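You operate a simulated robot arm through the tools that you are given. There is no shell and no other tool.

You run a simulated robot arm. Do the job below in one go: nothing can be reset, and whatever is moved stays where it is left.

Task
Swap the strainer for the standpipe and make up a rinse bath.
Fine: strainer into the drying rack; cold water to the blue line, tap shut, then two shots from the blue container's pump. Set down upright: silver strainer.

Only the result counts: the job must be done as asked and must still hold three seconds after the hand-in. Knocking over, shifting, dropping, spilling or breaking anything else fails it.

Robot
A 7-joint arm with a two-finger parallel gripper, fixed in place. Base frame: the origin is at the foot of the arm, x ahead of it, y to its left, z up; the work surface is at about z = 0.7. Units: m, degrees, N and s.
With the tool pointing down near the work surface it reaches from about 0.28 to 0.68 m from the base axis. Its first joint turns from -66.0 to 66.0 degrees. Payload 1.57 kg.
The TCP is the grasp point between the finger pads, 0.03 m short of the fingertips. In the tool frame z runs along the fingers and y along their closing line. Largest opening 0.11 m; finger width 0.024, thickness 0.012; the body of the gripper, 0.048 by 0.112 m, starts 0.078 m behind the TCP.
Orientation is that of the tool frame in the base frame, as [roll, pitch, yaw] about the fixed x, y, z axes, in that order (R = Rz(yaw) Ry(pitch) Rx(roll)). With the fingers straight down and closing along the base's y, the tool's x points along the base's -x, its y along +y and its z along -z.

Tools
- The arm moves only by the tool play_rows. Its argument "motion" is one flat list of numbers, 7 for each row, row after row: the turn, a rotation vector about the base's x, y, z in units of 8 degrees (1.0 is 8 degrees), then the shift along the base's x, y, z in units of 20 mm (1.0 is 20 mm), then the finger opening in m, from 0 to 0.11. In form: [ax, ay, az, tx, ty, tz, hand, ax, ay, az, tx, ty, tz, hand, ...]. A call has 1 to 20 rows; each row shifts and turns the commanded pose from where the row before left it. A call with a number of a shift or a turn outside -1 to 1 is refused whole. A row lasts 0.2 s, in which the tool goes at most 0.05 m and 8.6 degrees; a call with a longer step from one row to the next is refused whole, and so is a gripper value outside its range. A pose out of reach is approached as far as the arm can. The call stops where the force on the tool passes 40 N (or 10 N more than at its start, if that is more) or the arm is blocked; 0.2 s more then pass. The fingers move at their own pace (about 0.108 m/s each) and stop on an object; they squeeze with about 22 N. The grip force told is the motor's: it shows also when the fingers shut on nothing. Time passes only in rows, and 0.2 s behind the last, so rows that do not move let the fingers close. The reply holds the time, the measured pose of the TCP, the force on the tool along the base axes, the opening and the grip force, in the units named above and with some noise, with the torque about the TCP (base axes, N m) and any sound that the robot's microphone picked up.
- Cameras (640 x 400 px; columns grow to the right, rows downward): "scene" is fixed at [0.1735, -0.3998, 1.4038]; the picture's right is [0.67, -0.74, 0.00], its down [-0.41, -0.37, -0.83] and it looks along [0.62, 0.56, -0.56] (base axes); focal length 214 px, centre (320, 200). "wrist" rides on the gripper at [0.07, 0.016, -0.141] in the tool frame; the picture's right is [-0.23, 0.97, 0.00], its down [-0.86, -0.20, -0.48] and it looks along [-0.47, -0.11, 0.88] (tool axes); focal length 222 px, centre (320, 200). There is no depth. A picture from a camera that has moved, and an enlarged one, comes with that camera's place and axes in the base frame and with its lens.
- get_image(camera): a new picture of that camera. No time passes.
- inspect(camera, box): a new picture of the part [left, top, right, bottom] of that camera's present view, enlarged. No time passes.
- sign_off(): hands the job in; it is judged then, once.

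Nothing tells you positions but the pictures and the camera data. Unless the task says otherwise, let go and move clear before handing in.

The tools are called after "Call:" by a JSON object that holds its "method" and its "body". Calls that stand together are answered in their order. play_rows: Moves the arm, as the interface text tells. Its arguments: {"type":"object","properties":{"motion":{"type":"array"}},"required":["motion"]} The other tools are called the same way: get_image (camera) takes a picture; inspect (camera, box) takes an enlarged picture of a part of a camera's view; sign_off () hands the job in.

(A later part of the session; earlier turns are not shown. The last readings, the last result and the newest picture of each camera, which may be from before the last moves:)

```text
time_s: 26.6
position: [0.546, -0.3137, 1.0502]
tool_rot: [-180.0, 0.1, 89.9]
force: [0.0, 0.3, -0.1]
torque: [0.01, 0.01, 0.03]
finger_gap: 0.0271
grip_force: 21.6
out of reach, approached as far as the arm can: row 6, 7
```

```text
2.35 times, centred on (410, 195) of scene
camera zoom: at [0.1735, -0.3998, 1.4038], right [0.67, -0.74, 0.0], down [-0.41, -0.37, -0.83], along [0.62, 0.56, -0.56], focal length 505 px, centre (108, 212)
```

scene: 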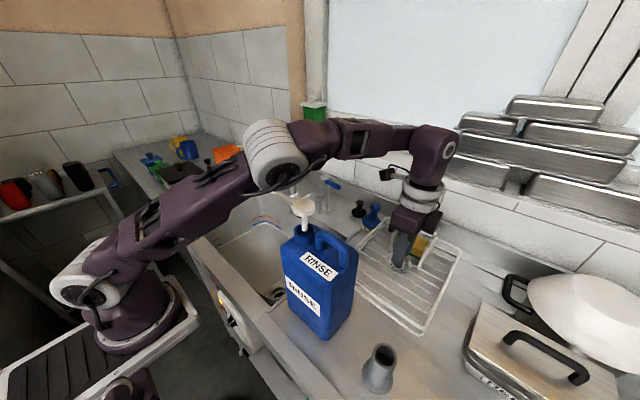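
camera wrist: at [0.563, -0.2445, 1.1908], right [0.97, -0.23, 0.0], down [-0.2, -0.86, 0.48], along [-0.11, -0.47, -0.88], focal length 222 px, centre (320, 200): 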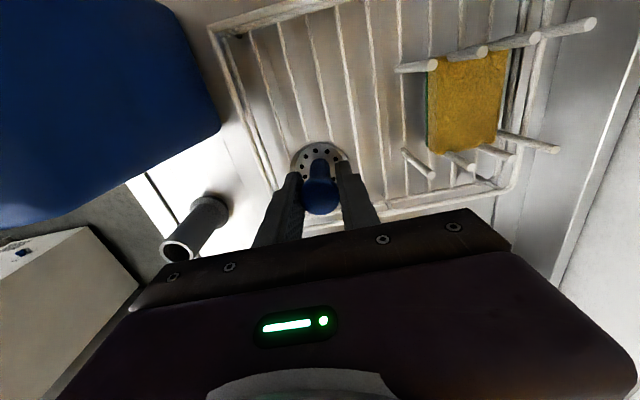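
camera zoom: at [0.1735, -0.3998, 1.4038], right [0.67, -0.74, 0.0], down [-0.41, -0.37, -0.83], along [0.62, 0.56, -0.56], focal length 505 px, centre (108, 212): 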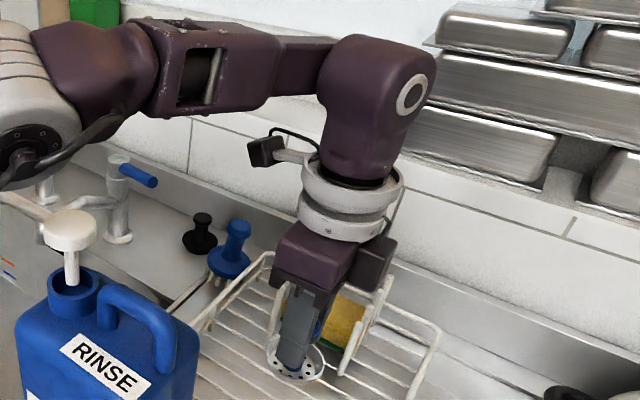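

The elbow has about 5 cm above the pump head and should lose about 2 cm on the way down. A spot nearer the robot, between the wires at x 0.501 and 0.531, keeps the elbow higher, so I will use (0.5165, -0.335) and go down in steps.

Call:
{"method": "play_rows", "body": {"motion": [0, 0, 0, -0.74, -0.53, 0, 0.0, 0, 0, 0, -0.74, -0.53, 0, 0.0, 0, 0, 0, 0, 0, -0.7, 0.0, 0, 0, 0, 0, 0, -0.7, 0.0, 0, 0, 0, 0, 0, -0.7, 0.0]}}

Call:
{"method": "inspect", "body": {"camera": "scene", "box": [220, 110, 360, 240]}}

Call:
{"method": "inspect", "body": {"camera": "wrist", "box": [200, 60, 440, 220]}}

Call:
{"method": "inspect", "body": {"camera": "scene", "box": [330, 180, 450, 320]}}

```text
time_s: 27.8
position: [0.5177, -0.3366, 1.0087]
tool_rot: [180.0, 0.0, 90.0]
force: [0.3, 0.1, -0.6]
torque: [0.0, -0.02, 0.01]
finger_gap: 0.027
grip_force: 22.3
```

```text
3.08 times, centred on (290, 175) of scene
camera zoom: at [0.1735, -0.3998, 1.4038], right [0.67, -0.74, 0.0], down [-0.41, -0.37, -0.83], along [0.62, 0.56, -0.56], focal length 660 px, centre (412, 277)
```

zoom: 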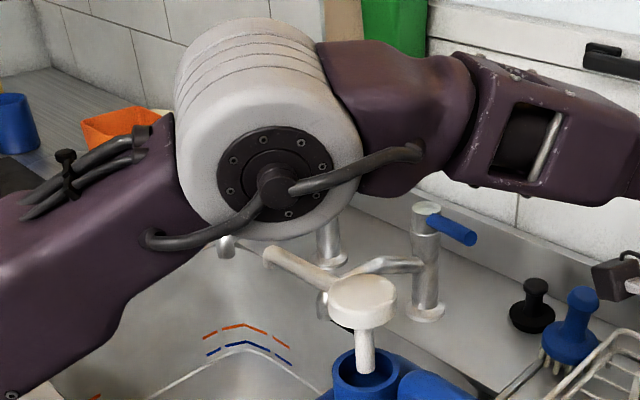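

```text
2.50 times, centred on (320, 140) of wrist
camera zoom: at [0.5345, -0.2656, 1.1491], right [0.97, -0.23, 0.0], down [-0.2, -0.85, 0.48], along [-0.11, -0.47, -0.88], focal length 555 px, centre (320, 350)
```

zoom: 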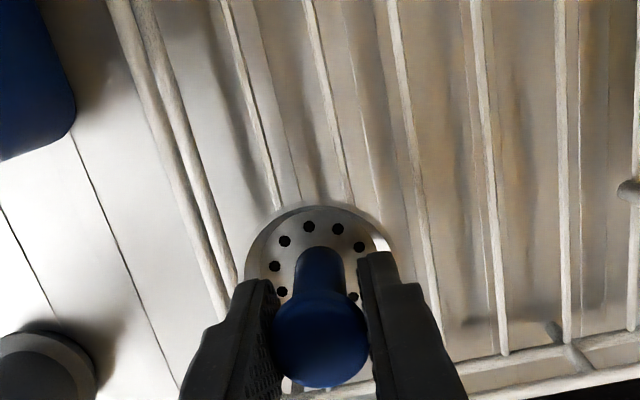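

```text
2.86 times, centred on (390, 250) of scene
camera zoom: at [0.1735, -0.3998, 1.4038], right [0.67, -0.74, 0.0], down [-0.41, -0.37, -0.83], along [0.62, 0.56, -0.56], focal length 613 px, centre (120, 57)
```

zoom: 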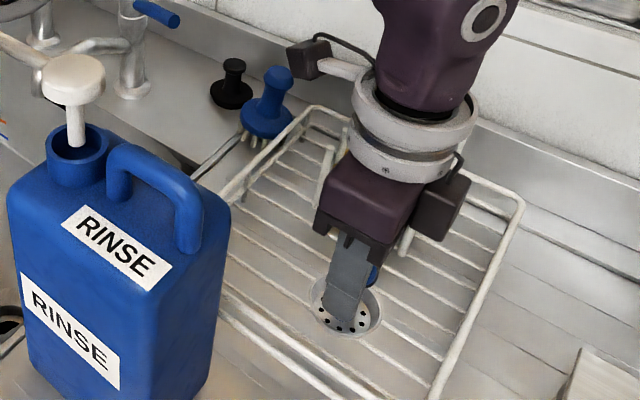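

The strainer is centred between two wires and the elbow still clears the pump. I will lower further toward the wires.

Call:
{"method": "play_rows", "body": {"motion": [0, 0, 0, -0.05, 0, -0.7, 0.0, 0, 0, 0, 0, 0, -0.7, 0.0, 0, 0, 0, 0, 0, -0.5, 0.0]}}

Call:
{"method": "inspect", "body": {"camera": "scene", "box": [220, 110, 360, 240]}}

Call:
{"method": "inspect", "body": {"camera": "scene", "box": [370, 210, 440, 290]}}

```text
time_s: 28.6
position: [0.5158, -0.3366, 0.9733]
tool_rot: [179.9, 0.2, 90.0]
force: [-1.9, 1.7, 13.9]
torque: [0.21, 0.11, -0.02]
finger_gap: 0.027
grip_force: 22.3
```

```text
3.08 times, centred on (290, 175) of scene
camera zoom: at [0.1732, -0.3996, 1.4039], right [0.67, -0.74, 0.0], down [-0.41, -0.37, -0.83], along [0.62, 0.56, -0.56], focal length 660 px, centre (412, 277)
```

zoom: 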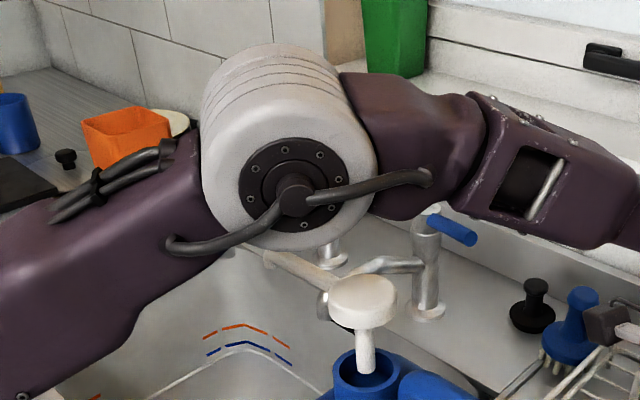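

```text
5.00 times, centred on (405, 250) of scene
camera zoom: at [0.1732, -0.3996, 1.4039], right [0.67, -0.74, 0.0], down [-0.41, -0.37, -0.83], along [0.62, 0.56, -0.56], focal length 1072 px, centre (-105, -50)
```

zoom: 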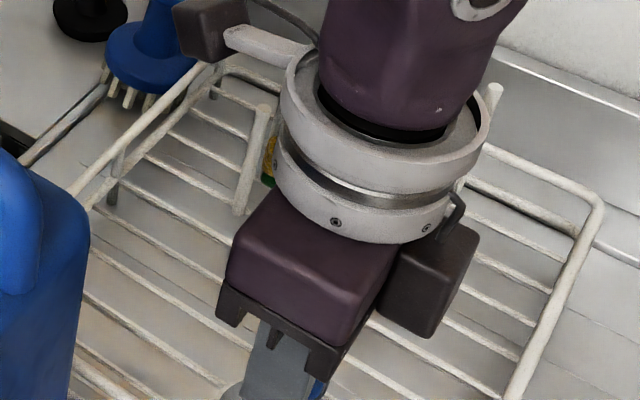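

A 14 N upward force shows the strainer touching the wires at TCP z 0.973, which puts the wires near z 0.92 and their gap centre nearer x 0.520. I will ease up, shift 4 mm and touch down again lightly.

Call:
{"method": "play_rows", "body": {"motion": [0, 0, 0, 0, 0, 0.4, 0.0, 0, 0, 0, 0.22, 0, 0, 0.0, 0, 0, 0, 0, 0, -0.2, 0.0]}}

Call:
{"method": "inspect", "body": {"camera": "wrist", "box": [220, 80, 420, 220]}}

```text
time_s: 29.4
position: [0.5203, -0.3362, 0.975]
tool_rot: [-180.0, 0.0, 90.1]
force: [0.2, -0.4, -1.2]
torque: [0.02, 0.01, 0.0]
finger_gap: 0.027
grip_force: 21.9
```

```text
2.86 times, centred on (320, 150) of wrist
camera zoom: at [0.5377, -0.2659, 1.1156], right [0.97, -0.23, 0.0], down [-0.2, -0.86, 0.48], along [-0.11, -0.47, -0.88], focal length 635 px, centre (320, 343)
```

zoom: 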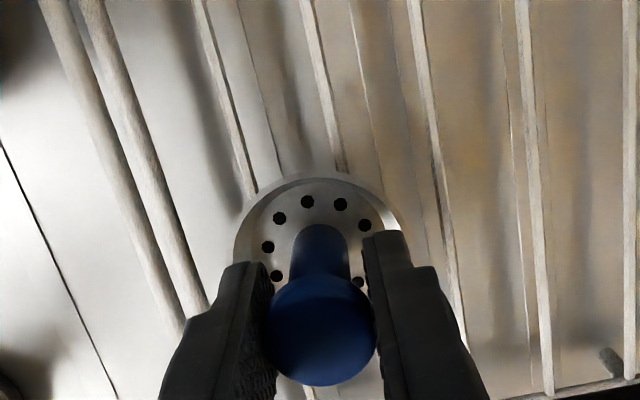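

The strainer is well centred over two wires. I will touch down and release by opening a little, then check.

Call:
{"method": "play_rows", "body": {"motion": [0, 0, 0, 0, 0, -0.15, 0.0, 0, 0, 0, 0, 0, 0, 0.0]}}

```text
time_s: 30.0
position: [0.5199, -0.3358, 0.9736]
tool_rot: [-179.9, 0.0, 90.0]
force: [0.0, -0.1, 5.7]
torque: [0.1, 0.08, 0.01]
finger_gap: 0.0268
grip_force: 21.9
```

It is touching with about 6 N. I will open the fingers slightly and look.

Call:
{"method": "play_rows", "body": {"motion": [0, 0, 0, 0, 0, 0, 0.035, 0, 0, 0, 0, 0, 0, 0.045, 0, 0, 0, 0, 0, 0, 0.055, 0, 0, 0, 0, 0, 0, 0.06]}}

Call:
{"method": "inspect", "body": {"camera": "wrist", "box": [220, 80, 420, 220]}}

Call:
{"method": "inspect", "body": {"camera": "scene", "box": [350, 210, 450, 310]}}

```text
time_s: 31.0
position: [0.5208, -0.3365, 0.9716]
tool_rot: [-180.0, 0.0, 90.0]
force: [-1.1, 0.7, -0.7]
torque: [0.04, 0.02, 0.01]
finger_gap: 0.0599
grip_force: 0.0
```

```text
2.86 times, centred on (320, 150) of wrist
camera zoom: at [0.5374, -0.2659, 1.1128], right [0.97, -0.23, 0.0], down [-0.2, -0.86, 0.48], along [-0.11, -0.47, -0.88], focal length 635 px, centre (320, 343)
```

zoom: 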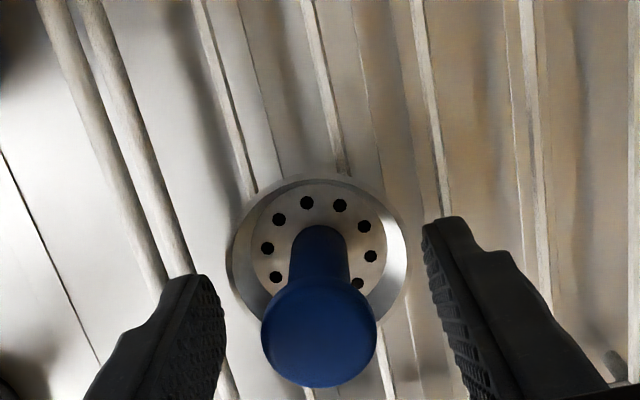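

```text
4.00 times, centred on (400, 260) of scene
camera zoom: at [0.1735, -0.3998, 1.4038], right [0.67, -0.74, 0.0], down [-0.41, -0.37, -0.83], along [0.62, 0.56, -0.56], focal length 858 px, centre (0, -40)
```

zoom: 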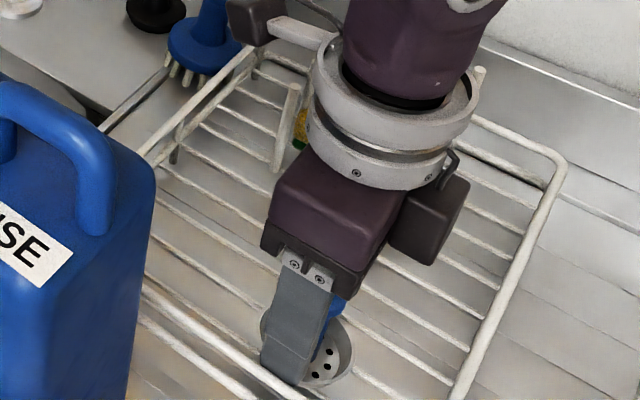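

The strainer stands upright on the wires, fingers open around its knob. I will lift straight off and move above the standpipe.

Call:
{"method": "play_rows", "body": {"motion": [0, 0, 0, 0, 0, 0.5, 0.06, 0, 0, 0, 0, 0, 1, 0.06, 0, 0, 0, 0, 0, 1, 0.06, 0, 0, 0, 0, 0, 1, 0.06, 0, 0, 0, 0, 0, 1, 0.06, 0, 0, 0, 0, 0, 1, 0.06, 0, 0, 0, 0, 0, 1, 0.06]}}

Call:
{"method": "get_image", "body": {"camera": "wrist"}}

Call:
{"method": "inspect", "body": {"camera": "scene", "box": [350, 210, 450, 310]}}

```text
time_s: 32.6
position: [0.5202, -0.3366, 1.1009]
tool_rot: [-179.9, 0.1, 90.0]
force: [-0.7, -1.0, 0.0]
torque: [0.0, -0.03, 0.03]
finger_gap: 0.0601
grip_force: 0.0
```

```text
taken
camera wrist: at [0.5371, -0.266, 1.2423], right [0.97, -0.23, 0.0], down [-0.2, -0.86, 0.48], along [-0.11, -0.47, -0.88], focal length 222 px, centre (320, 200)
```

wrist: 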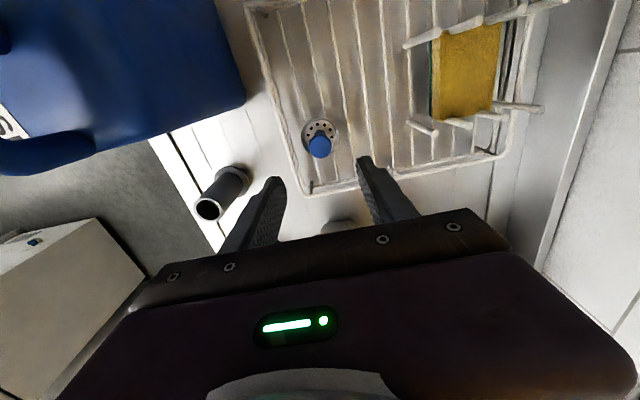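

```text
4.00 times, centred on (400, 260) of scene
camera zoom: at [0.1735, -0.3998, 1.4038], right [0.67, -0.74, 0.0], down [-0.41, -0.37, -0.83], along [0.62, 0.56, -0.56], focal length 858 px, centre (0, -40)
```

zoom: 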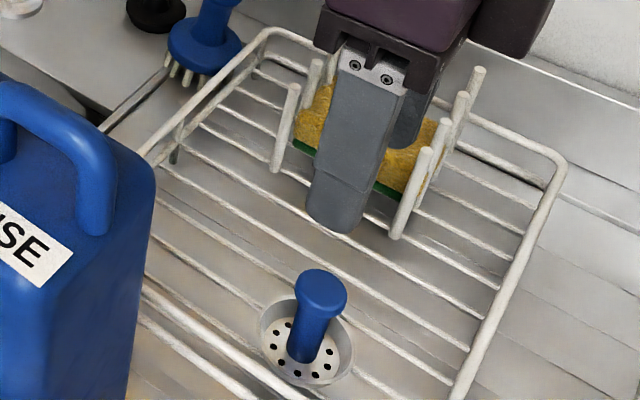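

The strainer stands upright on its own in the rack. I will move above the standpipe at about (0.36, -0.378).

Call:
{"method": "play_rows", "body": {"motion": [0, 0, 0, -1, -0.26, 0, 0.09, 0, 0, 0, -1, -0.26, 0, 0.09, 0, 0, 0, -1, -0.26, 0, 0.09, 0, 0, 0, -1, -0.26, 0, 0.09, 0, 0, 0, -1, -0.26, 0, 0.09, 0, 0, 0, -1, -0.26, 0, 0.09, 0, 0, 0, -1, -0.26, 0, 0.09, 0, 0, 0, -1, -0.26, 0, 0.09]}}

Call:
{"method": "get_image", "body": {"camera": "wrist"}}

Call:
{"method": "get_image", "body": {"camera": "scene"}}

Call:
{"method": "inspect", "body": {"camera": "wrist", "box": [240, 90, 400, 220]}}

```text
time_s: 34.4
position: [0.36, -0.3787, 1.102]
tool_rot: [-180.0, 0.0, 90.0]
force: [-0.6, 0.1, 0.5]
torque: [0.0, 0.02, -0.01]
finger_gap: 0.09
grip_force: 0.1
```

```text
taken
camera wrist: at [0.3768, -0.3079, 1.2429], right [0.97, -0.23, 0.0], down [-0.2, -0.85, 0.48], along [-0.11, -0.47, -0.88], focal length 222 px, centre (320, 200)
```

wrist: 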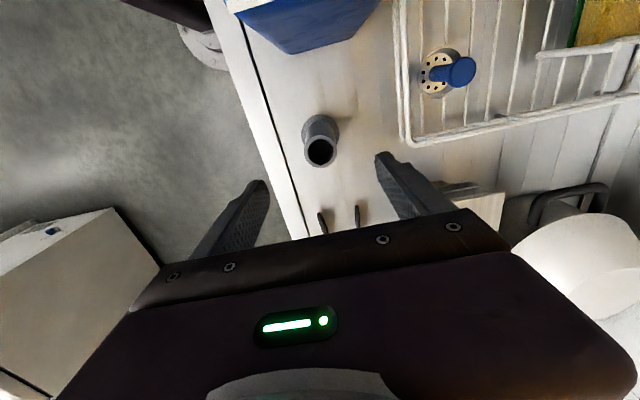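

```text
taken
```

scene: 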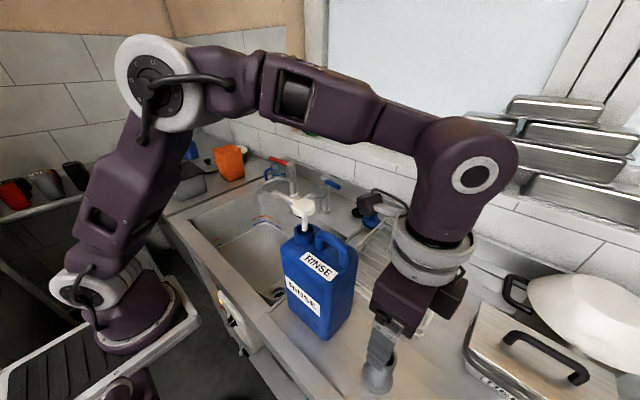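

```text
3.08 times, centred on (320, 155) of wrist
camera zoom: at [0.3768, -0.3079, 1.2429], right [0.97, -0.23, 0.0], down [-0.2, -0.85, 0.48], along [-0.11, -0.47, -0.88], focal length 684 px, centre (320, 338)
```

zoom: 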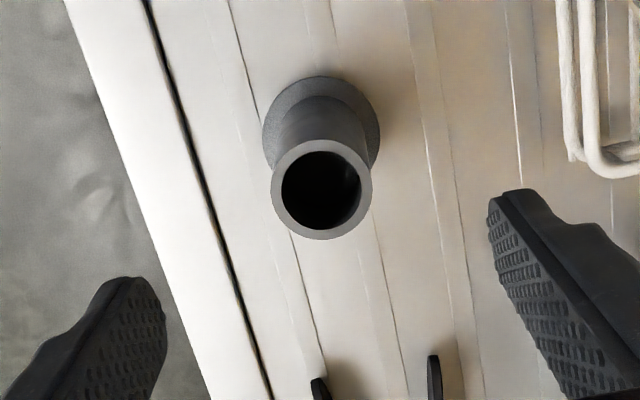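

The standpipe is centred under the gripper at (0.360, -0.380), top about z 0.99 and base about z 0.887. I will lower over it and grip near its top.

Call:
{"method": "play_rows", "body": {"motion": [0, 0, 0, 0, -0.06, -1, 0.09, 0, 0, 0, 0, 0, -1, 0.09, 0, 0, 0, 0, 0, -1, 0.09, 0, 0, 0, 0, 0, -1, 0.09, 0, 0, 0, 0, 0, -1, 0.09, 0, 0, 0, 0, 0, -1, 0.09, 0, 0, 0, 0, 0, -0.5, 0.09]}}

Call:
{"method": "get_image", "body": {"camera": "wrist"}}

Call:
{"method": "inspect", "body": {"camera": "scene", "box": [310, 250, 470, 400]}}

```text
time_s: 36.0
position: [0.361, -0.379, 0.9716]
tool_rot: [-179.9, 0.0, 90.0]
force: [0.5, -0.8, -0.4]
torque: [-0.01, -0.02, -0.01]
finger_gap: 0.0902
grip_force: 0.0
```

```text
taken
camera wrist: at [0.3776, -0.3086, 1.1124], right [0.97, -0.23, 0.0], down [-0.2, -0.85, 0.48], along [-0.11, -0.47, -0.88], focal length 222 px, centre (320, 200)
```

wrist: 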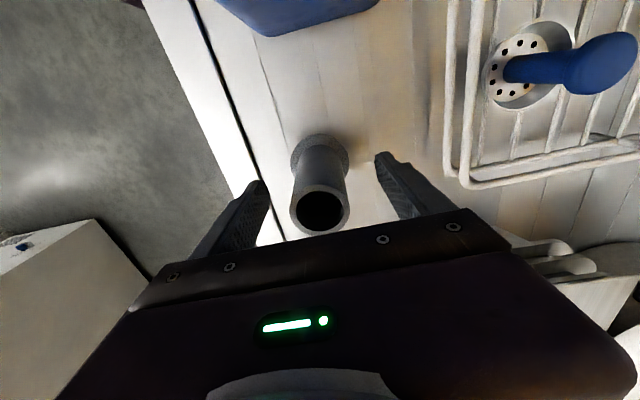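

```text
2.67 times, centred on (390, 325) of scene
camera zoom: at [0.1735, -0.3998, 1.4038], right [0.67, -0.74, 0.0], down [-0.41, -0.37, -0.83], along [0.62, 0.56, -0.56], focal length 572 px, centre (133, -133)
```

zoom: 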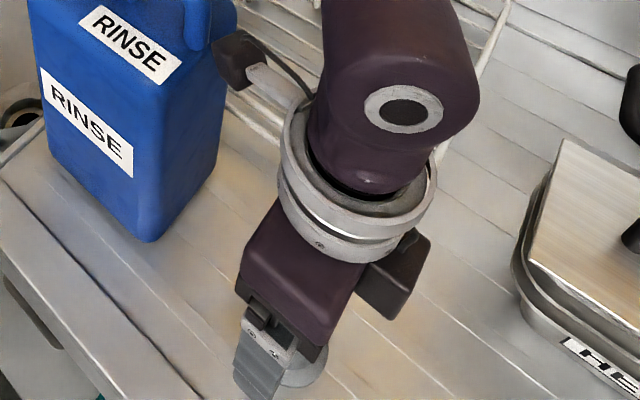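

The fingers are either side of the tube. I will close on it.

Call:
{"method": "play_rows", "body": {"motion": [0, 0, 0, 0, 0, 0, 0.0, 0, 0, 0, 0, 0, 0, 0.0, 0, 0, 0, 0, 0, 0, 0.0]}}

Call:
{"method": "inspect", "body": {"camera": "wrist", "box": [220, 100, 420, 250]}}

```text
time_s: 36.8
position: [0.3608, -0.378, 0.9724]
tool_rot: [179.9, -0.1, 90.0]
force: [0.3, 0.8, -0.2]
torque: [0.01, -0.02, 0.05]
finger_gap: 0.0374
grip_force: 22.2
```

```text
2.67 times, centred on (320, 175) of wrist
camera zoom: at [0.3777, -0.3085, 1.1127], right [0.97, -0.23, 0.0], down [-0.2, -0.86, 0.48], along [-0.11, -0.47, -0.88], focal length 592 px, centre (320, 267)
```

zoom: 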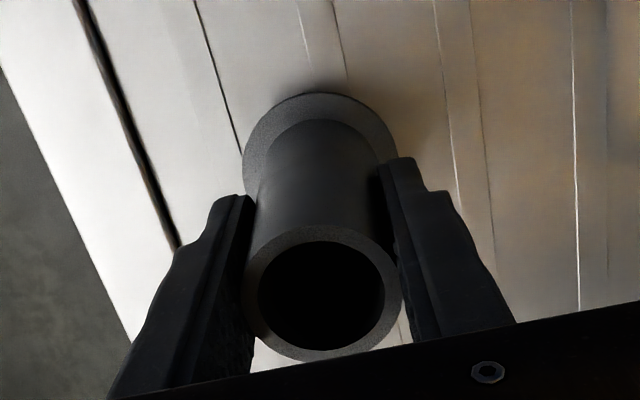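

The standpipe is held at 37 mm. I will lift it straight up and look at its underside and length.

Call:
{"method": "play_rows", "body": {"motion": [0, 0, 0, 0, 0, 0.4, 0.0, 0, 0, 0, 0, 0, 0.8, 0.0, 0, 0, 0, 0, 0, 1, 0.0, 0, 0, 0, 0, 0, 1, 0.0, 0, 0, 0, 0, 0, 1, 0.0, 0, 0, 0, 0, 0, 1, 0.0, 0, 0, 0, 0, 0, 1, 0.0, 0, 0, 0, 0, 0, 1, 0.0, 0, 0, 0, 0, 0, 1, 0.0, 0, 0, 0, 0, 0, 1, 0.0, 0, 0, 0, 0, 0, 1, 0.0]}}

Call:
{"method": "get_image", "body": {"camera": "scene"}}

Call:
{"method": "get_image", "body": {"camera": "wrist"}}

```text
time_s: 39.2
position: [0.3605, -0.379, 1.1757]
tool_rot: [180.0, 0.1, 90.0]
force: [-0.2, 0.2, -1.1]
torque: [-0.01, 0.0, -0.03]
finger_gap: 0.0372
grip_force: 22.2
```

```text
taken
```

scene: 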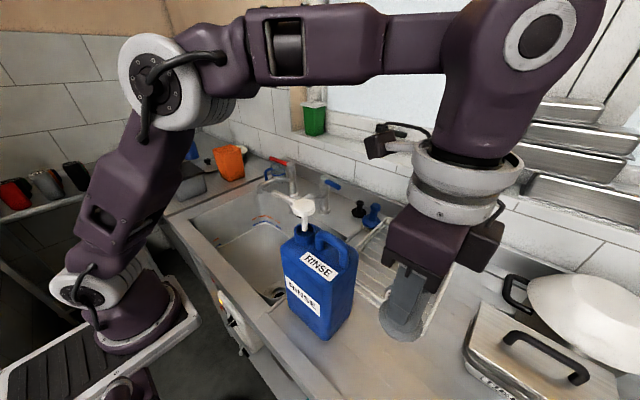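

```text
taken
camera wrist: at [0.3774, -0.3086, 1.3167], right [0.97, -0.23, 0.0], down [-0.2, -0.85, 0.48], along [-0.11, -0.47, -0.88], focal length 222 px, centre (320, 200)
```

wrist: 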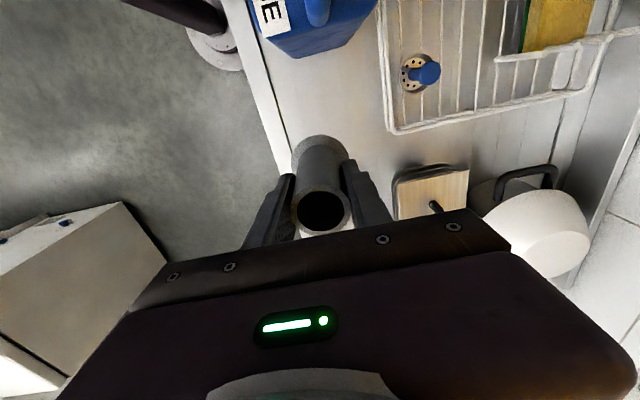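

The standpipe is up. I will draw it in and up toward the robot, then pass over the front of the bottle with the pipe's base above the pump head.

Call:
{"method": "play_rows", "body": {"motion": [0, 0, 0, -0.375, 0.6, 1, 0.0, 0, 0, 0, -0.375, 0.6, 1, 0.0, 0, 0, 0, -0.375, 0.6, 1, 0.0, 0, 0, 0, -0.375, 0.6, 1, 0.0, 0, 0, 0, -0.375, 0.7, 1, 0.0, 0, 0, 0, -0.375, 0.7, 1, 0.0, 0, 0, 0, -0.375, 0.7, 1, 0.0, 0, 0, 0, -0.375, 0.7, 1, 0.0]}}

Call:
{"method": "get_image", "body": {"camera": "scene"}}

Call:
{"method": "get_image", "body": {"camera": "wrist"}}

```text
time_s: 41.0
position: [0.2974, -0.2711, 1.3294]
tool_rot: [-180.0, 0.2, 89.8]
force: [-0.6, 0.1, -0.7]
torque: [-0.06, 0.03, -0.02]
finger_gap: 0.0373
grip_force: 21.7
out of reach, approached as far as the arm can: row 8
```

```text
taken
```

scene: 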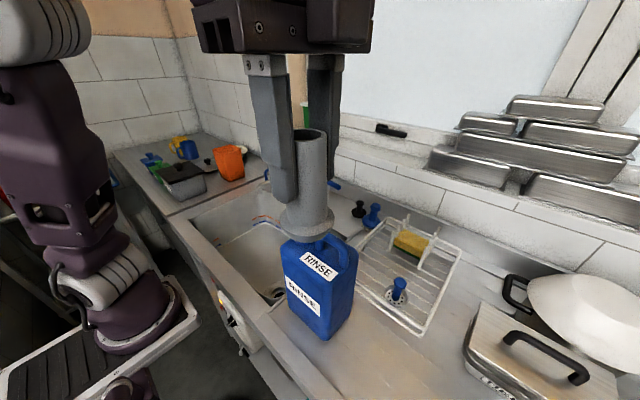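

```text
taken
camera wrist: at [0.3149, -0.201, 1.4697], right [0.97, -0.23, 0.0], down [-0.2, -0.85, 0.48], along [-0.11, -0.47, -0.88], focal length 222 px, centre (320, 200)
```

wrist: 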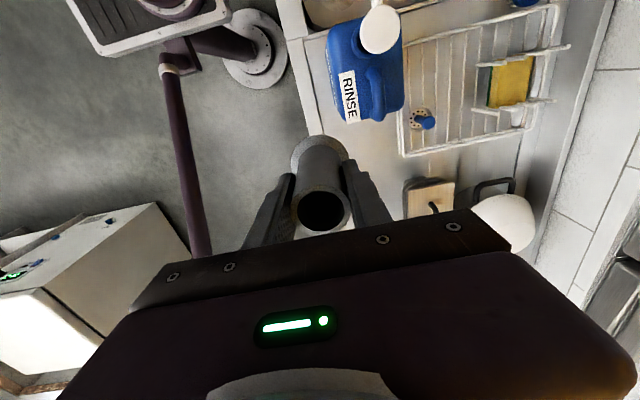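

The pipe's base is about 5 cm above pump-head height. I will sweep across to the sink in front of the pump, then out over the drain.

Call:
{"method": "play_rows", "body": {"motion": [0, 0, 0, 0, 1, 0, 0.0, 0, 0, 0, 0, 1, 0, 0.0, 0, 0, 0, 0, 1, 0, 0.0, 0, 0, 0, 0, 1, 0, 0.0, 0, 0, 0, 0, 1, 0, 0.0, 0, 0, 0, 0, 1, 0, 0.0, 0, 0, 0, 0, 1, 0, 0.0, 0, 0, 0, 0, 1, 0, 0.0, 0, 0, 0, 0, 1, 0, 0.0, 0, 0, 0, 0, 1, 0, 0.0, 0, 0, 0, 0, 1, 0, 0.0, 0, 0, 0, 0, 1, 0, 0.0, 0, 0, 0, 0, 1, 0, 0.0, 0, 0, 0, 0.6, 0.5, 0, 0.0]}}

Call:
{"method": "get_image", "body": {"camera": "scene"}}

```text
time_s: 44.0
position: [0.311, -0.0018, 1.3284]
tool_rot: [-180.0, 0.0, 90.0]
force: [-0.9, -0.7, -1.4]
torque: [-0.03, -0.01, 0.03]
finger_gap: 0.0373
grip_force: 22.1
```

```text
taken
```

scene: 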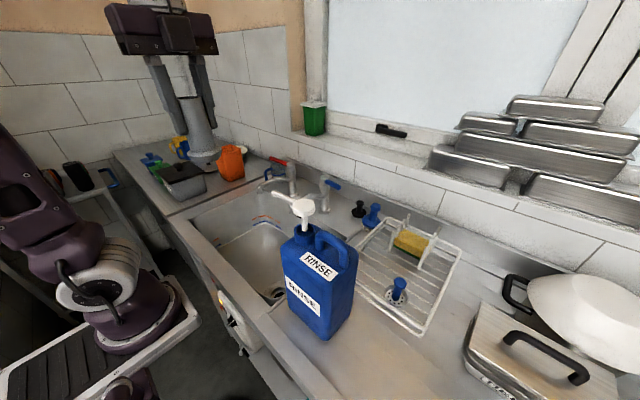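

I will move over the drain and lower part of the way to check alignment.

Call:
{"method": "play_rows", "body": {"motion": [0, 0, 0, 1, 0.02, 0, 0.0, 0, 0, 0, 1, 0.02, 0, 0.0, 0, 0, 0, 1, 0.02, 0, 0.0, 0, 0, 0, 1, 0.02, 0, 0.0, 0, 0, 0, 1, 0, 0, 0.0, 0, 0, 0, 0, 0, -1, 0.0, 0, 0, 0, 0, 0, -1, 0.0, 0, 0, 0, 0, 0, -1, 0.0, 0, 0, 0, 0, 0, -1, 0.0, 0, 0, 0, 0, 0, -1, 0.0, 0, 0, 0, 0, 0, -1, 0.0, 0, 0, 0, 0, 0, -1, 0.0, 0, 0, 0, 0, 0, -1, 0.0, 0, 0, 0, 0, 0, -1, 0.0, 0, 0, 0, 0, 0, -1, 0.0, 0, 0, 0, 0, 0, -1, 0.0, 0, 0, 0, 0, 0, -1, 0.0]}}

Call:
{"method": "get_image", "body": {"camera": "wrist"}}

Call:
{"method": "inspect", "body": {"camera": "wrist", "box": [220, 60, 420, 220]}}

```text
time_s: 47.6
position: [0.4111, 0.001, 1.0884]
tool_rot: [-180.0, -0.1, 90.1]
force: [0.4, 0.0, -0.8]
torque: [0.02, 0.03, 0.02]
finger_gap: 0.0372
grip_force: 21.7
```

```text
taken
camera wrist: at [0.4272, 0.0706, 1.2292], right [0.97, -0.23, 0.0], down [-0.2, -0.86, 0.48], along [-0.11, -0.47, -0.88], focal length 222 px, centre (320, 200)
```

wrist: 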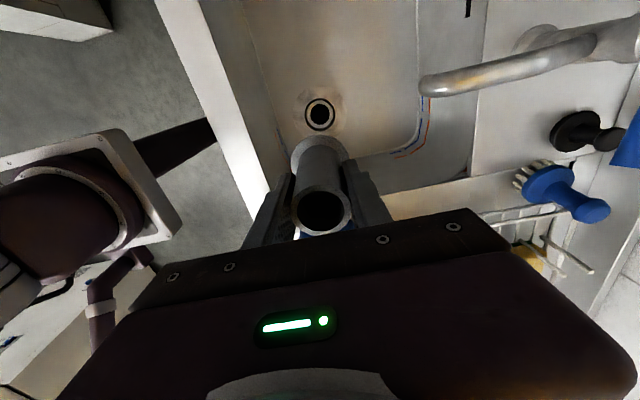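

```text
2.50 times, centred on (320, 140) of wrist
camera zoom: at [0.4272, 0.0706, 1.2292], right [0.97, -0.23, 0.0], down [-0.2, -0.86, 0.48], along [-0.11, -0.47, -0.88], focal length 555 px, centre (320, 350)
```

zoom: 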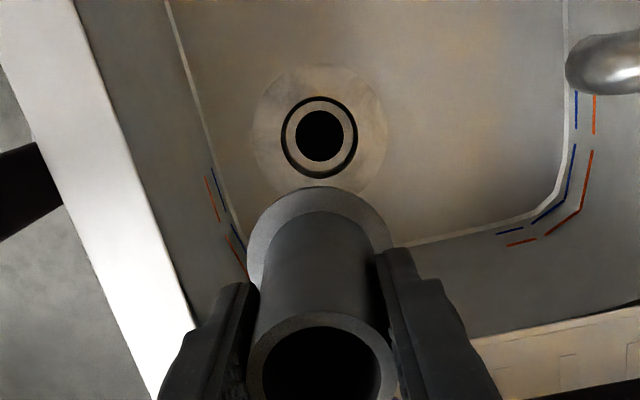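

The drain is centred at (0.410, 0.001), matching the pipe. I will lower to just above the seat.

Call:
{"method": "play_rows", "body": {"motion": [0, 0, 0, 0, 0, -1, 0.0, 0, 0, 0, 0, 0, -1, 0.0, 0, 0, 0, 0, 0, -1, 0.0, 0, 0, 0, 0, 0, -1, 0.0, 0, 0, 0, 0, 0, -1, 0.0, 0, 0, 0, 0, 0, -1, 0.0, 0, 0, 0, 0, 0, -1, 0.0, 0, 0, 0, 0, 0, -1, 0.0, 0, 0, 0, 0, 0, -1, 0.0, 0, 0, 0, 0, 0, -1, 0.0, 0, 0, 0, 0, 0, -1, 0.0, 0, 0, 0, 0, 0, -1, 0.0, 0, 0, 0, 0, 0, -1, 0.0, 0, 0, 0, 0, 0, -0.8, 0.0]}}

Call:
{"method": "inspect", "body": {"camera": "wrist", "box": [220, 60, 420, 220]}}

Call:
{"method": "inspect", "body": {"camera": "scene", "box": [230, 200, 310, 310]}}

```text
time_s: 50.6
position: [0.4114, -0.0009, 0.8126]
tool_rot: [180.0, -0.1, 90.0]
force: [-0.3, 0.5, -0.9]
torque: [0.0, -0.01, -0.02]
finger_gap: 0.0373
grip_force: 22.4
```

```text
2.50 times, centred on (320, 140) of wrist
camera zoom: at [0.4276, 0.0701, 0.9533], right [0.97, -0.23, 0.0], down [-0.2, -0.86, 0.48], along [-0.11, -0.47, -0.88], focal length 555 px, centre (320, 350)
```

zoom: 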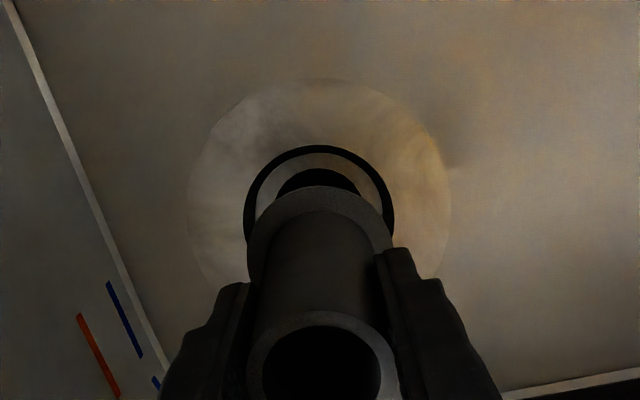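

```text
3.64 times, centred on (270, 255) of scene
camera zoom: at [0.1735, -0.3998, 1.4038], right [0.67, -0.74, 0.0], down [-0.41, -0.37, -0.83], along [0.62, 0.56, -0.56], focal length 780 px, centre (502, 0)
```

zoom: 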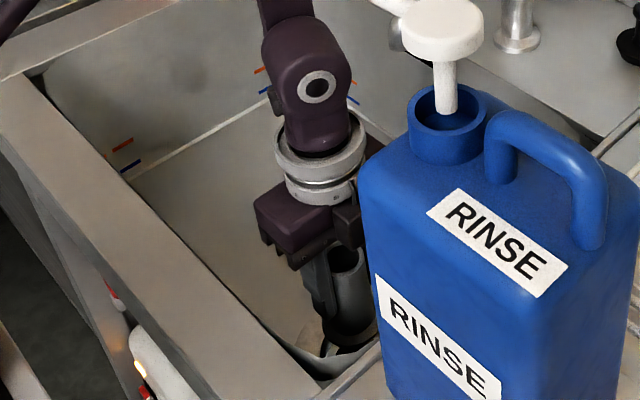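

The pipe is lined up with the seat. I will lower in small steps watching the force.

Call:
{"method": "play_rows", "body": {"motion": [0, 0, 0, 0, 0.03, -0.5, 0.0, 0, 0, 0, 0, 0, -0.5, 0.0, 0, 0, 0, 0, 0, -0.25, 0.0]}}

Call:
{"method": "play_rows", "body": {"motion": [0, 0, 0, 0, 0, -0.25, 0.0]}}

```text
time_s: 51.4
position: [0.4112, 0.001, 0.787]
tool_rot: [180.0, 0.0, 90.0]
force: [-0.1, 0.0, -1.0]
torque: [-0.02, -0.02, -0.01]
finger_gap: 0.0373
grip_force: 21.9
```

```text
time_s: 51.8
position: [0.4104, 0.0015, 0.7819]
tool_rot: [-180.0, 0.0, 89.9]
force: [0.1, -1.1, 0.1]
torque: [0.01, -0.01, 0.01]
finger_gap: 0.0375
grip_force: 22.0
```

Call:
{"method": "play_rows", "body": {"motion": [0, 0, 0, 0, 0, -0.2, 0.0]}}

Call:
{"method": "play_rows", "body": {"motion": [0, 0, 0, 0, 0, -0.2, 0.0]}}

Call:
{"method": "inspect", "body": {"camera": "wrist", "box": [220, 60, 420, 220]}}

```text
time_s: 52.2
position: [0.4112, 0.0006, 0.7781]
tool_rot: [-179.9, 0.0, 90.0]
force: [-1.4, -0.7, -0.6]
torque: [0.02, -0.01, -0.01]
finger_gap: 0.0373
grip_force: 21.8
```

```text
time_s: 52.6
position: [0.4108, 0.0007, 0.7749]
tool_rot: [-179.9, -0.1, 90.0]
force: [0.4, 0.3, -0.1]
torque: [-0.01, 0.03, -0.03]
finger_gap: 0.0373
grip_force: 21.8
```

```text
2.50 times, centred on (320, 140) of wrist
camera zoom: at [0.4278, 0.071, 0.9154], right [0.97, -0.23, 0.0], down [-0.2, -0.86, 0.48], along [-0.11, -0.47, -0.88], focal length 555 px, centre (320, 350)
```

zoom: 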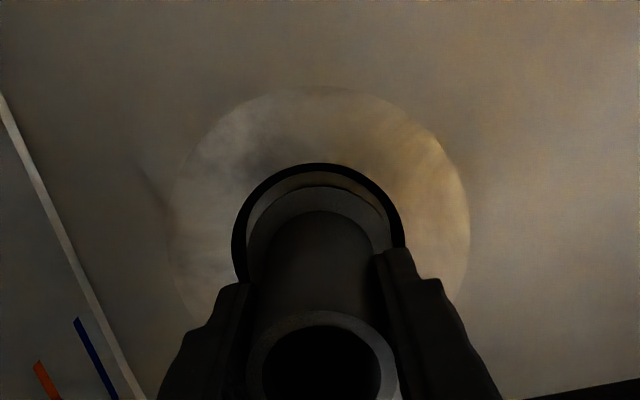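

No contact yet; the flange is entering the seat recess. I will continue down in small steps.

Call:
{"method": "play_rows", "body": {"motion": [0, 0, 0, -0.03, 0, -0.2, 0.0]}}

Call:
{"method": "play_rows", "body": {"motion": [0, 0, 0, 0, 0, -0.2, 0.0]}}

Call:
{"method": "inspect", "body": {"camera": "wrist", "box": [220, 60, 420, 220]}}

```text
time_s: 53.0
position: [0.41, 0.0007, 0.7688]
tool_rot: [179.9, 0.0, 89.8]
force: [-0.2, 0.6, -0.7]
torque: [-0.02, 0.0, 0.0]
finger_gap: 0.0369
grip_force: 22.3
```

```text
time_s: 53.4
position: [0.4107, 0.0018, 0.7662]
tool_rot: [180.0, 0.0, 90.0]
force: [-0.2, 0.1, 0.3]
torque: [0.01, -0.03, -0.03]
finger_gap: 0.0373
grip_force: 22.5
```

```text
2.50 times, centred on (320, 140) of wrist
camera zoom: at [0.4268, 0.0707, 0.907], right [0.97, -0.23, 0.0], down [-0.2, -0.86, 0.48], along [-0.11, -0.47, -0.88], focal length 555 px, centre (320, 350)
```

zoom: 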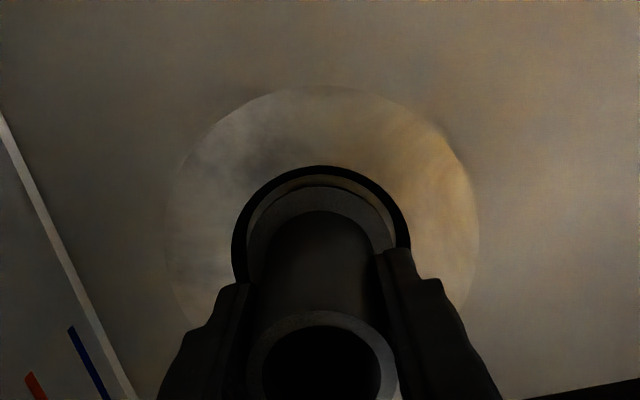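

Still free. I will go on.

Call:
{"method": "play_rows", "body": {"motion": [0, 0, 0, 0, 0, -0.2, 0.0]}}

Call:
{"method": "play_rows", "body": {"motion": [0, 0, 0, 0, 0, -0.2, 0.0]}}

Call:
{"method": "play_rows", "body": {"motion": [0, 0, 0, 0, 0, -0.15, 0.0]}}

```text
time_s: 53.8
position: [0.4099, 0.0002, 0.7615]
tool_rot: [180.0, 0.0, 89.9]
force: [-1.9, 0.0, 16.4]
torque: [-0.12, 0.08, 0.01]
finger_gap: 0.0373
grip_force: 21.5
```

```text
time_s: 54.2
position: [0.4111, 0.0005, 0.7585]
tool_rot: [-180.0, 0.0, 90.0]
force: [-1.8, 1.0, 21.5]
torque: [-0.01, 0.08, 0.01]
finger_gap: 0.0376
grip_force: 21.5
```

```text
time_s: 54.6
position: [0.4098, 0.0003, 0.756]
tool_rot: [-180.0, 0.0, 90.1]
force: [-1.3, 0.8, 21.6]
torque: [-0.03, 0.08, 0.0]
finger_gap: 0.0377
grip_force: 21.9
```

Contact came at TCP z 0.7615 and the force has levelled near 21 N, which may mean pads sliding or the plug seating. I will look.

Call:
{"method": "inspect", "body": {"camera": "wrist", "box": [220, 60, 420, 220]}}

Call:
{"method": "inspect", "body": {"camera": "scene", "box": [250, 230, 310, 310]}}

```text
2.50 times, centred on (320, 140) of wrist
camera zoom: at [0.4269, 0.0708, 0.8963], right [0.97, -0.23, 0.0], down [-0.2, -0.86, 0.48], along [-0.11, -0.47, -0.88], focal length 555 px, centre (320, 350)
```

zoom: 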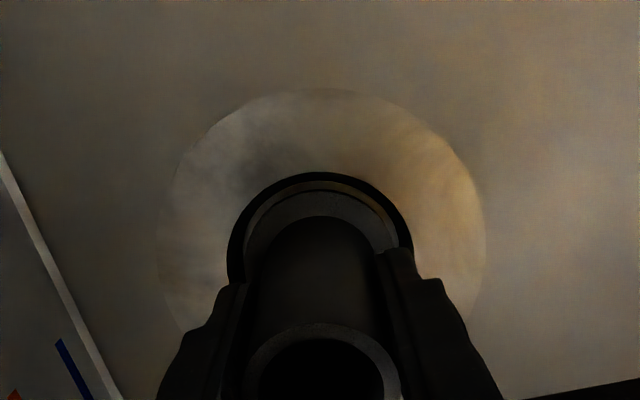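

```text
5.00 times, centred on (280, 270) of scene
camera zoom: at [0.1732, -0.3998, 1.4038], right [0.67, -0.74, 0.0], down [-0.41, -0.37, -0.83], along [0.62, 0.56, -0.56], focal length 1072 px, centre (520, -150)
```

zoom: 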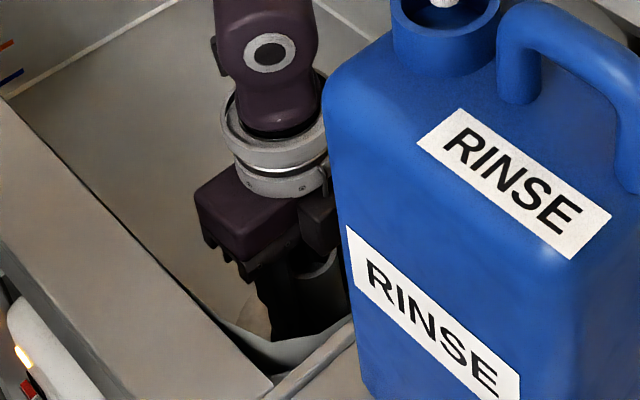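

The pads slid about 5 mm on a firmly stopped pipe, so it is seated in the recess. I will ease the push, release and check that it stands.

Call:
{"method": "play_rows", "body": {"motion": [0, 0, 0, 0, 0, 0.1, 0.0, 0, 0, 0, 0, 0, 0, 0.045, 0, 0, 0, 0, 0, 0, 0.055, 0, 0, 0, 0, 0, 0, 0.07]}}

Call:
{"method": "get_image", "body": {"camera": "wrist"}}

Call:
{"method": "inspect", "body": {"camera": "wrist", "box": [220, 100, 420, 240]}}

```text
time_s: 55.6
position: [0.4101, 0.0006, 0.7562]
tool_rot: [179.9, 0.0, 90.0]
force: [0.0, 0.2, -0.9]
torque: [0.01, 0.01, 0.04]
finger_gap: 0.0701
grip_force: 0.0
```

```text
taken
camera wrist: at [0.4269, 0.0707, 0.8982], right [0.97, -0.23, 0.0], down [-0.2, -0.86, 0.48], along [-0.11, -0.47, -0.88], focal length 222 px, centre (320, 200)
```

wrist: 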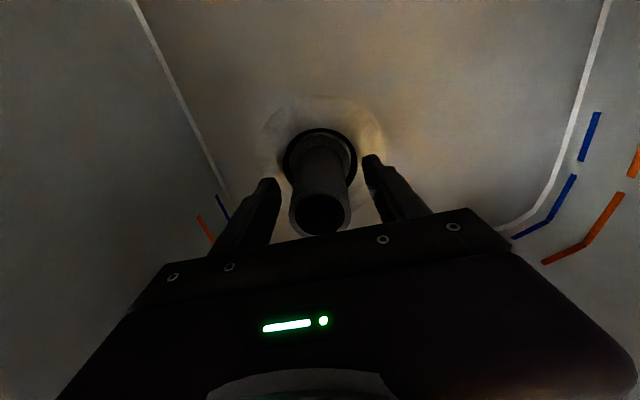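

```text
2.86 times, centred on (320, 170) of wrist
camera zoom: at [0.4269, 0.0707, 0.8982], right [0.97, -0.23, 0.0], down [-0.2, -0.86, 0.48], along [-0.11, -0.47, -0.88], focal length 635 px, centre (320, 286)
```

zoom: 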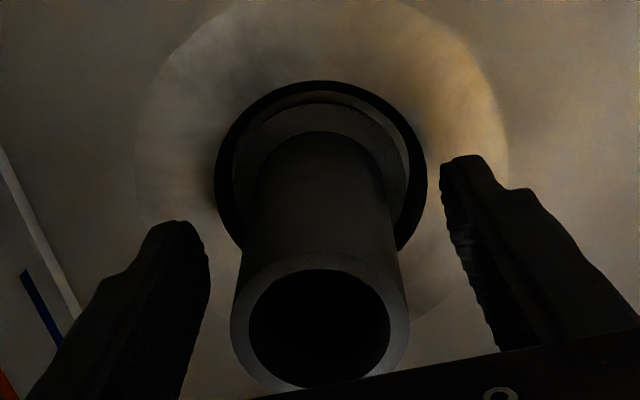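

The standpipe stands seated and centred in the drain. Next I will lift clear and turn the tool so that it can follow the cold tap's lever comfortably.

Call:
{"method": "play_rows", "body": {"motion": [0, 0, 0, 0, 0, 0.5, 0.07, 0, 0, 0, 0, 0, 1, 0.07, 0, 0, 0, 0, 0, 1, 0.07, 0, 0, 0, 0, 0, 1, 0.07, 0, 0, 0, 0, 0, 1, 0.07, 0, 0, 0, 0, 0, 1, 0.07, 0, 0, 0, 0, 0, 1, 0.07, 0, 0, 0, 0, 0, 1, 0.07, 0, 0, 0, 0, 0, 1, 0.07, 0, 0, 0, 0, 0, 1, 0.07, 0, 0, 0, 0, 0, 1, 0.07, 0, 0, 0, 0, 0, 1, 0.07, 0, 0, 0, 0, 0, 1, 0.07, 0, 0, 0, 0, 0, 1, 0.07, 0, 0, 0, 0, 0, 1, 0.07, 0, 0, 0, 0, 0, 1, 0.07, 0, 0, 0, 0, 0, 1, 0.07, 0, 0, 0, 0, 0, 1, 0.07, 0, 0, 0, 0, 0, 1, 0.07, 0, 0, 0, 0, 0, 1, 0.07]}}

Call:
{"method": "get_image", "body": {"camera": "wrist"}}

Call:
{"method": "get_image", "body": {"camera": "scene"}}

```text
time_s: 59.8
position: [0.4101, 0.0003, 1.1483]
tool_rot: [-179.9, -0.1, 90.0]
force: [0.3, 0.1, 1.0]
torque: [-0.02, -0.01, 0.0]
finger_gap: 0.07
grip_force: 0.0
```

```text
taken
camera wrist: at [0.4266, 0.0702, 1.2887], right [0.97, -0.23, 0.0], down [-0.2, -0.86, 0.48], along [-0.11, -0.47, -0.88], focal length 222 px, centre (320, 200)
```

wrist: 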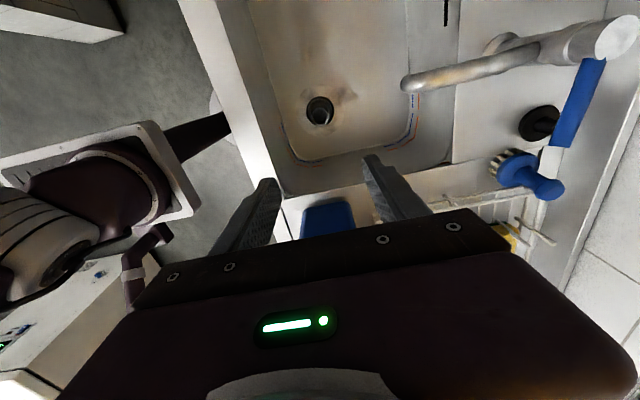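

```text
taken
```

scene: 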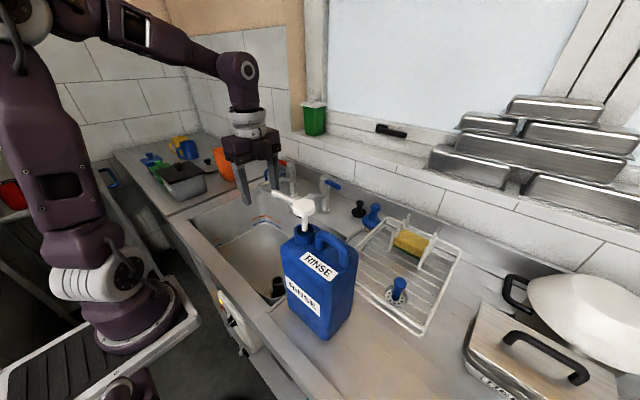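

The tap top is at about (0.684, 0.039, 1.05) and the lever end at about (0.663, -0.05). I will rise slightly and turn the tool half a turn.

Call:
{"method": "play_rows", "body": {"motion": [0, 0, 1, 0, 0, 1, 0.07, 0, 0, 1, 0, 0, 1, 0.07, 0, 0, 1, 0, 0, 1, 0.07, 0, 0, 1, 0, 0, 1, 0.07, 0, 0, 1, 0, 0, 0, 0.06, 0, 0, 1, 0, 0, 0, 0.06, 0, 0, 1, 0, 0, 0, 0.06, 0, 0, 1, 0, 0, 0, 0.06, 0, 0, 1, 0, 0, 0, 0.06, 0, 0, 1, 0, 0, 0, 0.06, 0, 0, 1, 0, 0, 0, 0.06, 0, 0, 1, 0, 0, 0, 0.06, 0, 0, 1, 0, 0, 0, 0.06, 0, 0, 1, 0, 0, 0, 0.06, 0, 0, 1, 0, 0, 0, 0.06, 0, 0, 1, 0, 0, 0, 0.06, 0, 0, 1, 0, 0, 0, 0.06, 0, 0, 1, 0, 0, 0, 0.06, 0, 0, 1, 0, 0, 0, 0.06, 0, 0, 1, 0, 0, 0, 0.06]}}

Call:
{"method": "get_image", "body": {"camera": "wrist"}}

Call:
{"method": "get_image", "body": {"camera": "scene"}}

```text
time_s: 64.0
position: [0.4092, 0.0004, 1.2268]
tool_rot: [-180.0, -0.1, -109.9]
force: [-0.4, 0.3, 0.2]
torque: [0.02, 0.01, -0.01]
finger_gap: 0.0601
grip_force: 0.0
```

```text
taken
camera wrist: at [0.3718, -0.0592, 1.3683], right [-0.84, 0.54, 0.0], down [0.48, 0.74, 0.48], along [0.26, 0.4, -0.88], focal length 222 px, centre (320, 200)
```

wrist: 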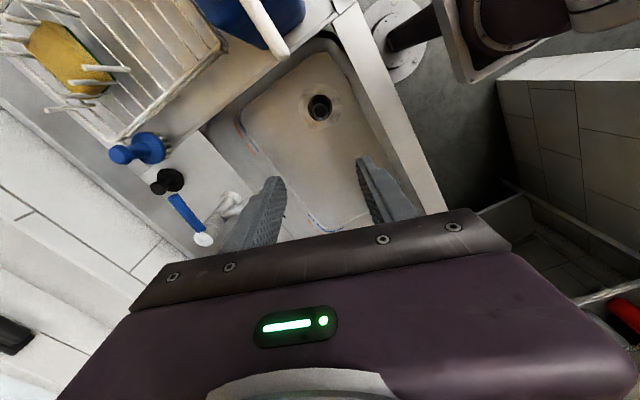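

```text
taken
```

scene: 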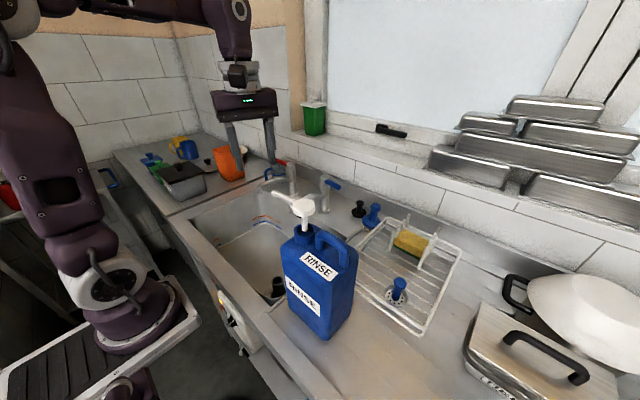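

The tool now faces the tap's lever direction. I will move to a point out past the lever's free end.

Call:
{"method": "play_rows", "body": {"motion": [0, 0, 0.85, 0.864, -0.714, -0.62, 0.055, 0, 0, 0, 0.864, -0.714, -0.62, 0.055, 0, 0, 0, 0.864, -0.714, -0.62, 0.055, 0, 0, 0, 0.864, -0.714, -0.62, 0.055, 0, 0, 0, 0.864, -0.714, -0.62, 0.055, 0, 0, 0, 0.864, -0.714, -0.62, 0.055, 0, 0, 0, 0.864, -0.714, -0.62, 0.055]}}

Call:
{"method": "get_image", "body": {"camera": "wrist"}}

Call:
{"method": "get_image", "body": {"camera": "scene"}}

```text
time_s: 65.6
position: [0.5316, -0.0998, 1.1406]
tool_rot: [-180.0, 0.1, -103.2]
force: [0.1, -0.7, 0.3]
torque: [0.02, 0.01, 0.0]
finger_gap: 0.055
grip_force: 0.0
```

```text
taken
camera wrist: at [0.5002, -0.1626, 1.2806], right [-0.9, 0.44, 0.0], down [0.39, 0.79, 0.48], along [0.21, 0.43, -0.88], focal length 222 px, centre (320, 200)
```

wrist: 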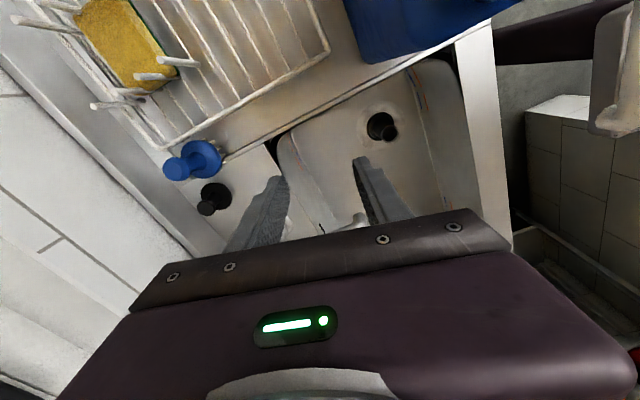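

```text
taken
```

scene: 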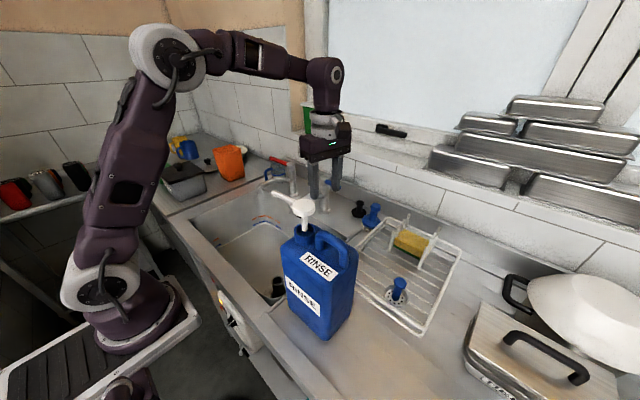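

I will go to the start point beyond the lever's free end at lever height.

Call:
{"method": "play_rows", "body": {"motion": [0, 0, 0, 0.846, -0.107, -0.683, 0.055, 0, 0, 0, 0.846, -0.107, -0.683, 0.055, 0, 0, 0, 0.846, -0.107, -0.683, 0.055, 0, 0, 0, 0.846, -0.107, -0.683, 0.055, 0, 0, 0, 0.846, -0.107, -0.683, 0.055, 0, 0, 0, 0.846, -0.107, -0.683, 0.055, 0, 0, 0, 0.846, -0.107, -0.683, 0.055]}}

Call:
{"method": "get_image", "body": {"camera": "wrist"}}

Call:
{"method": "inspect", "body": {"camera": "scene", "box": [280, 80, 420, 230]}}

```text
time_s: 67.2
position: [0.6491, -0.1144, 1.0442]
tool_rot: [-179.9, 0.0, -103.2]
force: [0.2, -0.6, -0.7]
torque: [0.02, 0.05, 0.0]
finger_gap: 0.0551
grip_force: 0.0
```

```text
taken
camera wrist: at [0.6178, -0.1779, 1.1852], right [-0.9, 0.44, 0.0], down [0.39, 0.79, 0.48], along [0.21, 0.43, -0.88], focal length 222 px, centre (320, 200)
```

wrist: 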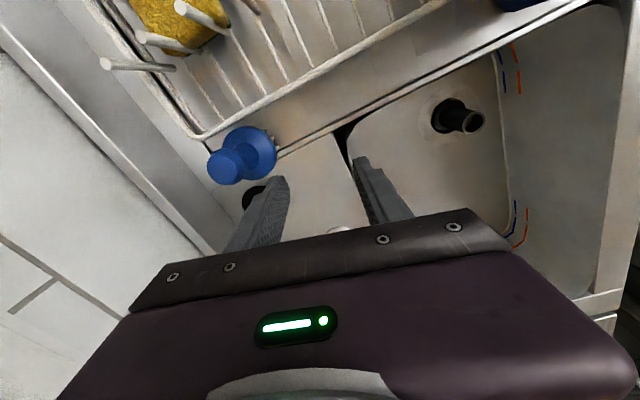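

```text
2.67 times, centred on (350, 155) of scene
camera zoom: at [0.1735, -0.3998, 1.4038], right [0.67, -0.74, 0.0], down [-0.41, -0.37, -0.83], along [0.62, 0.56, -0.56], focal length 572 px, centre (240, 320)
```

zoom: 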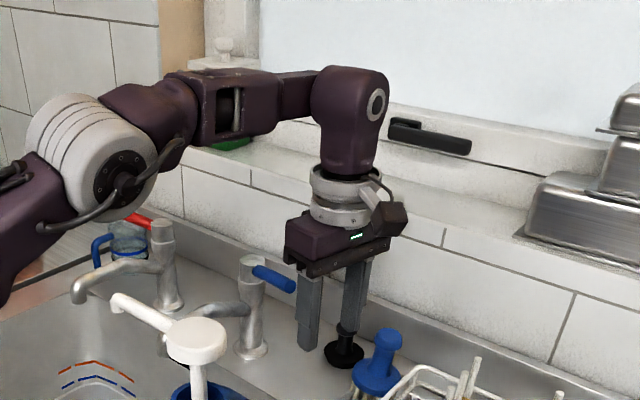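

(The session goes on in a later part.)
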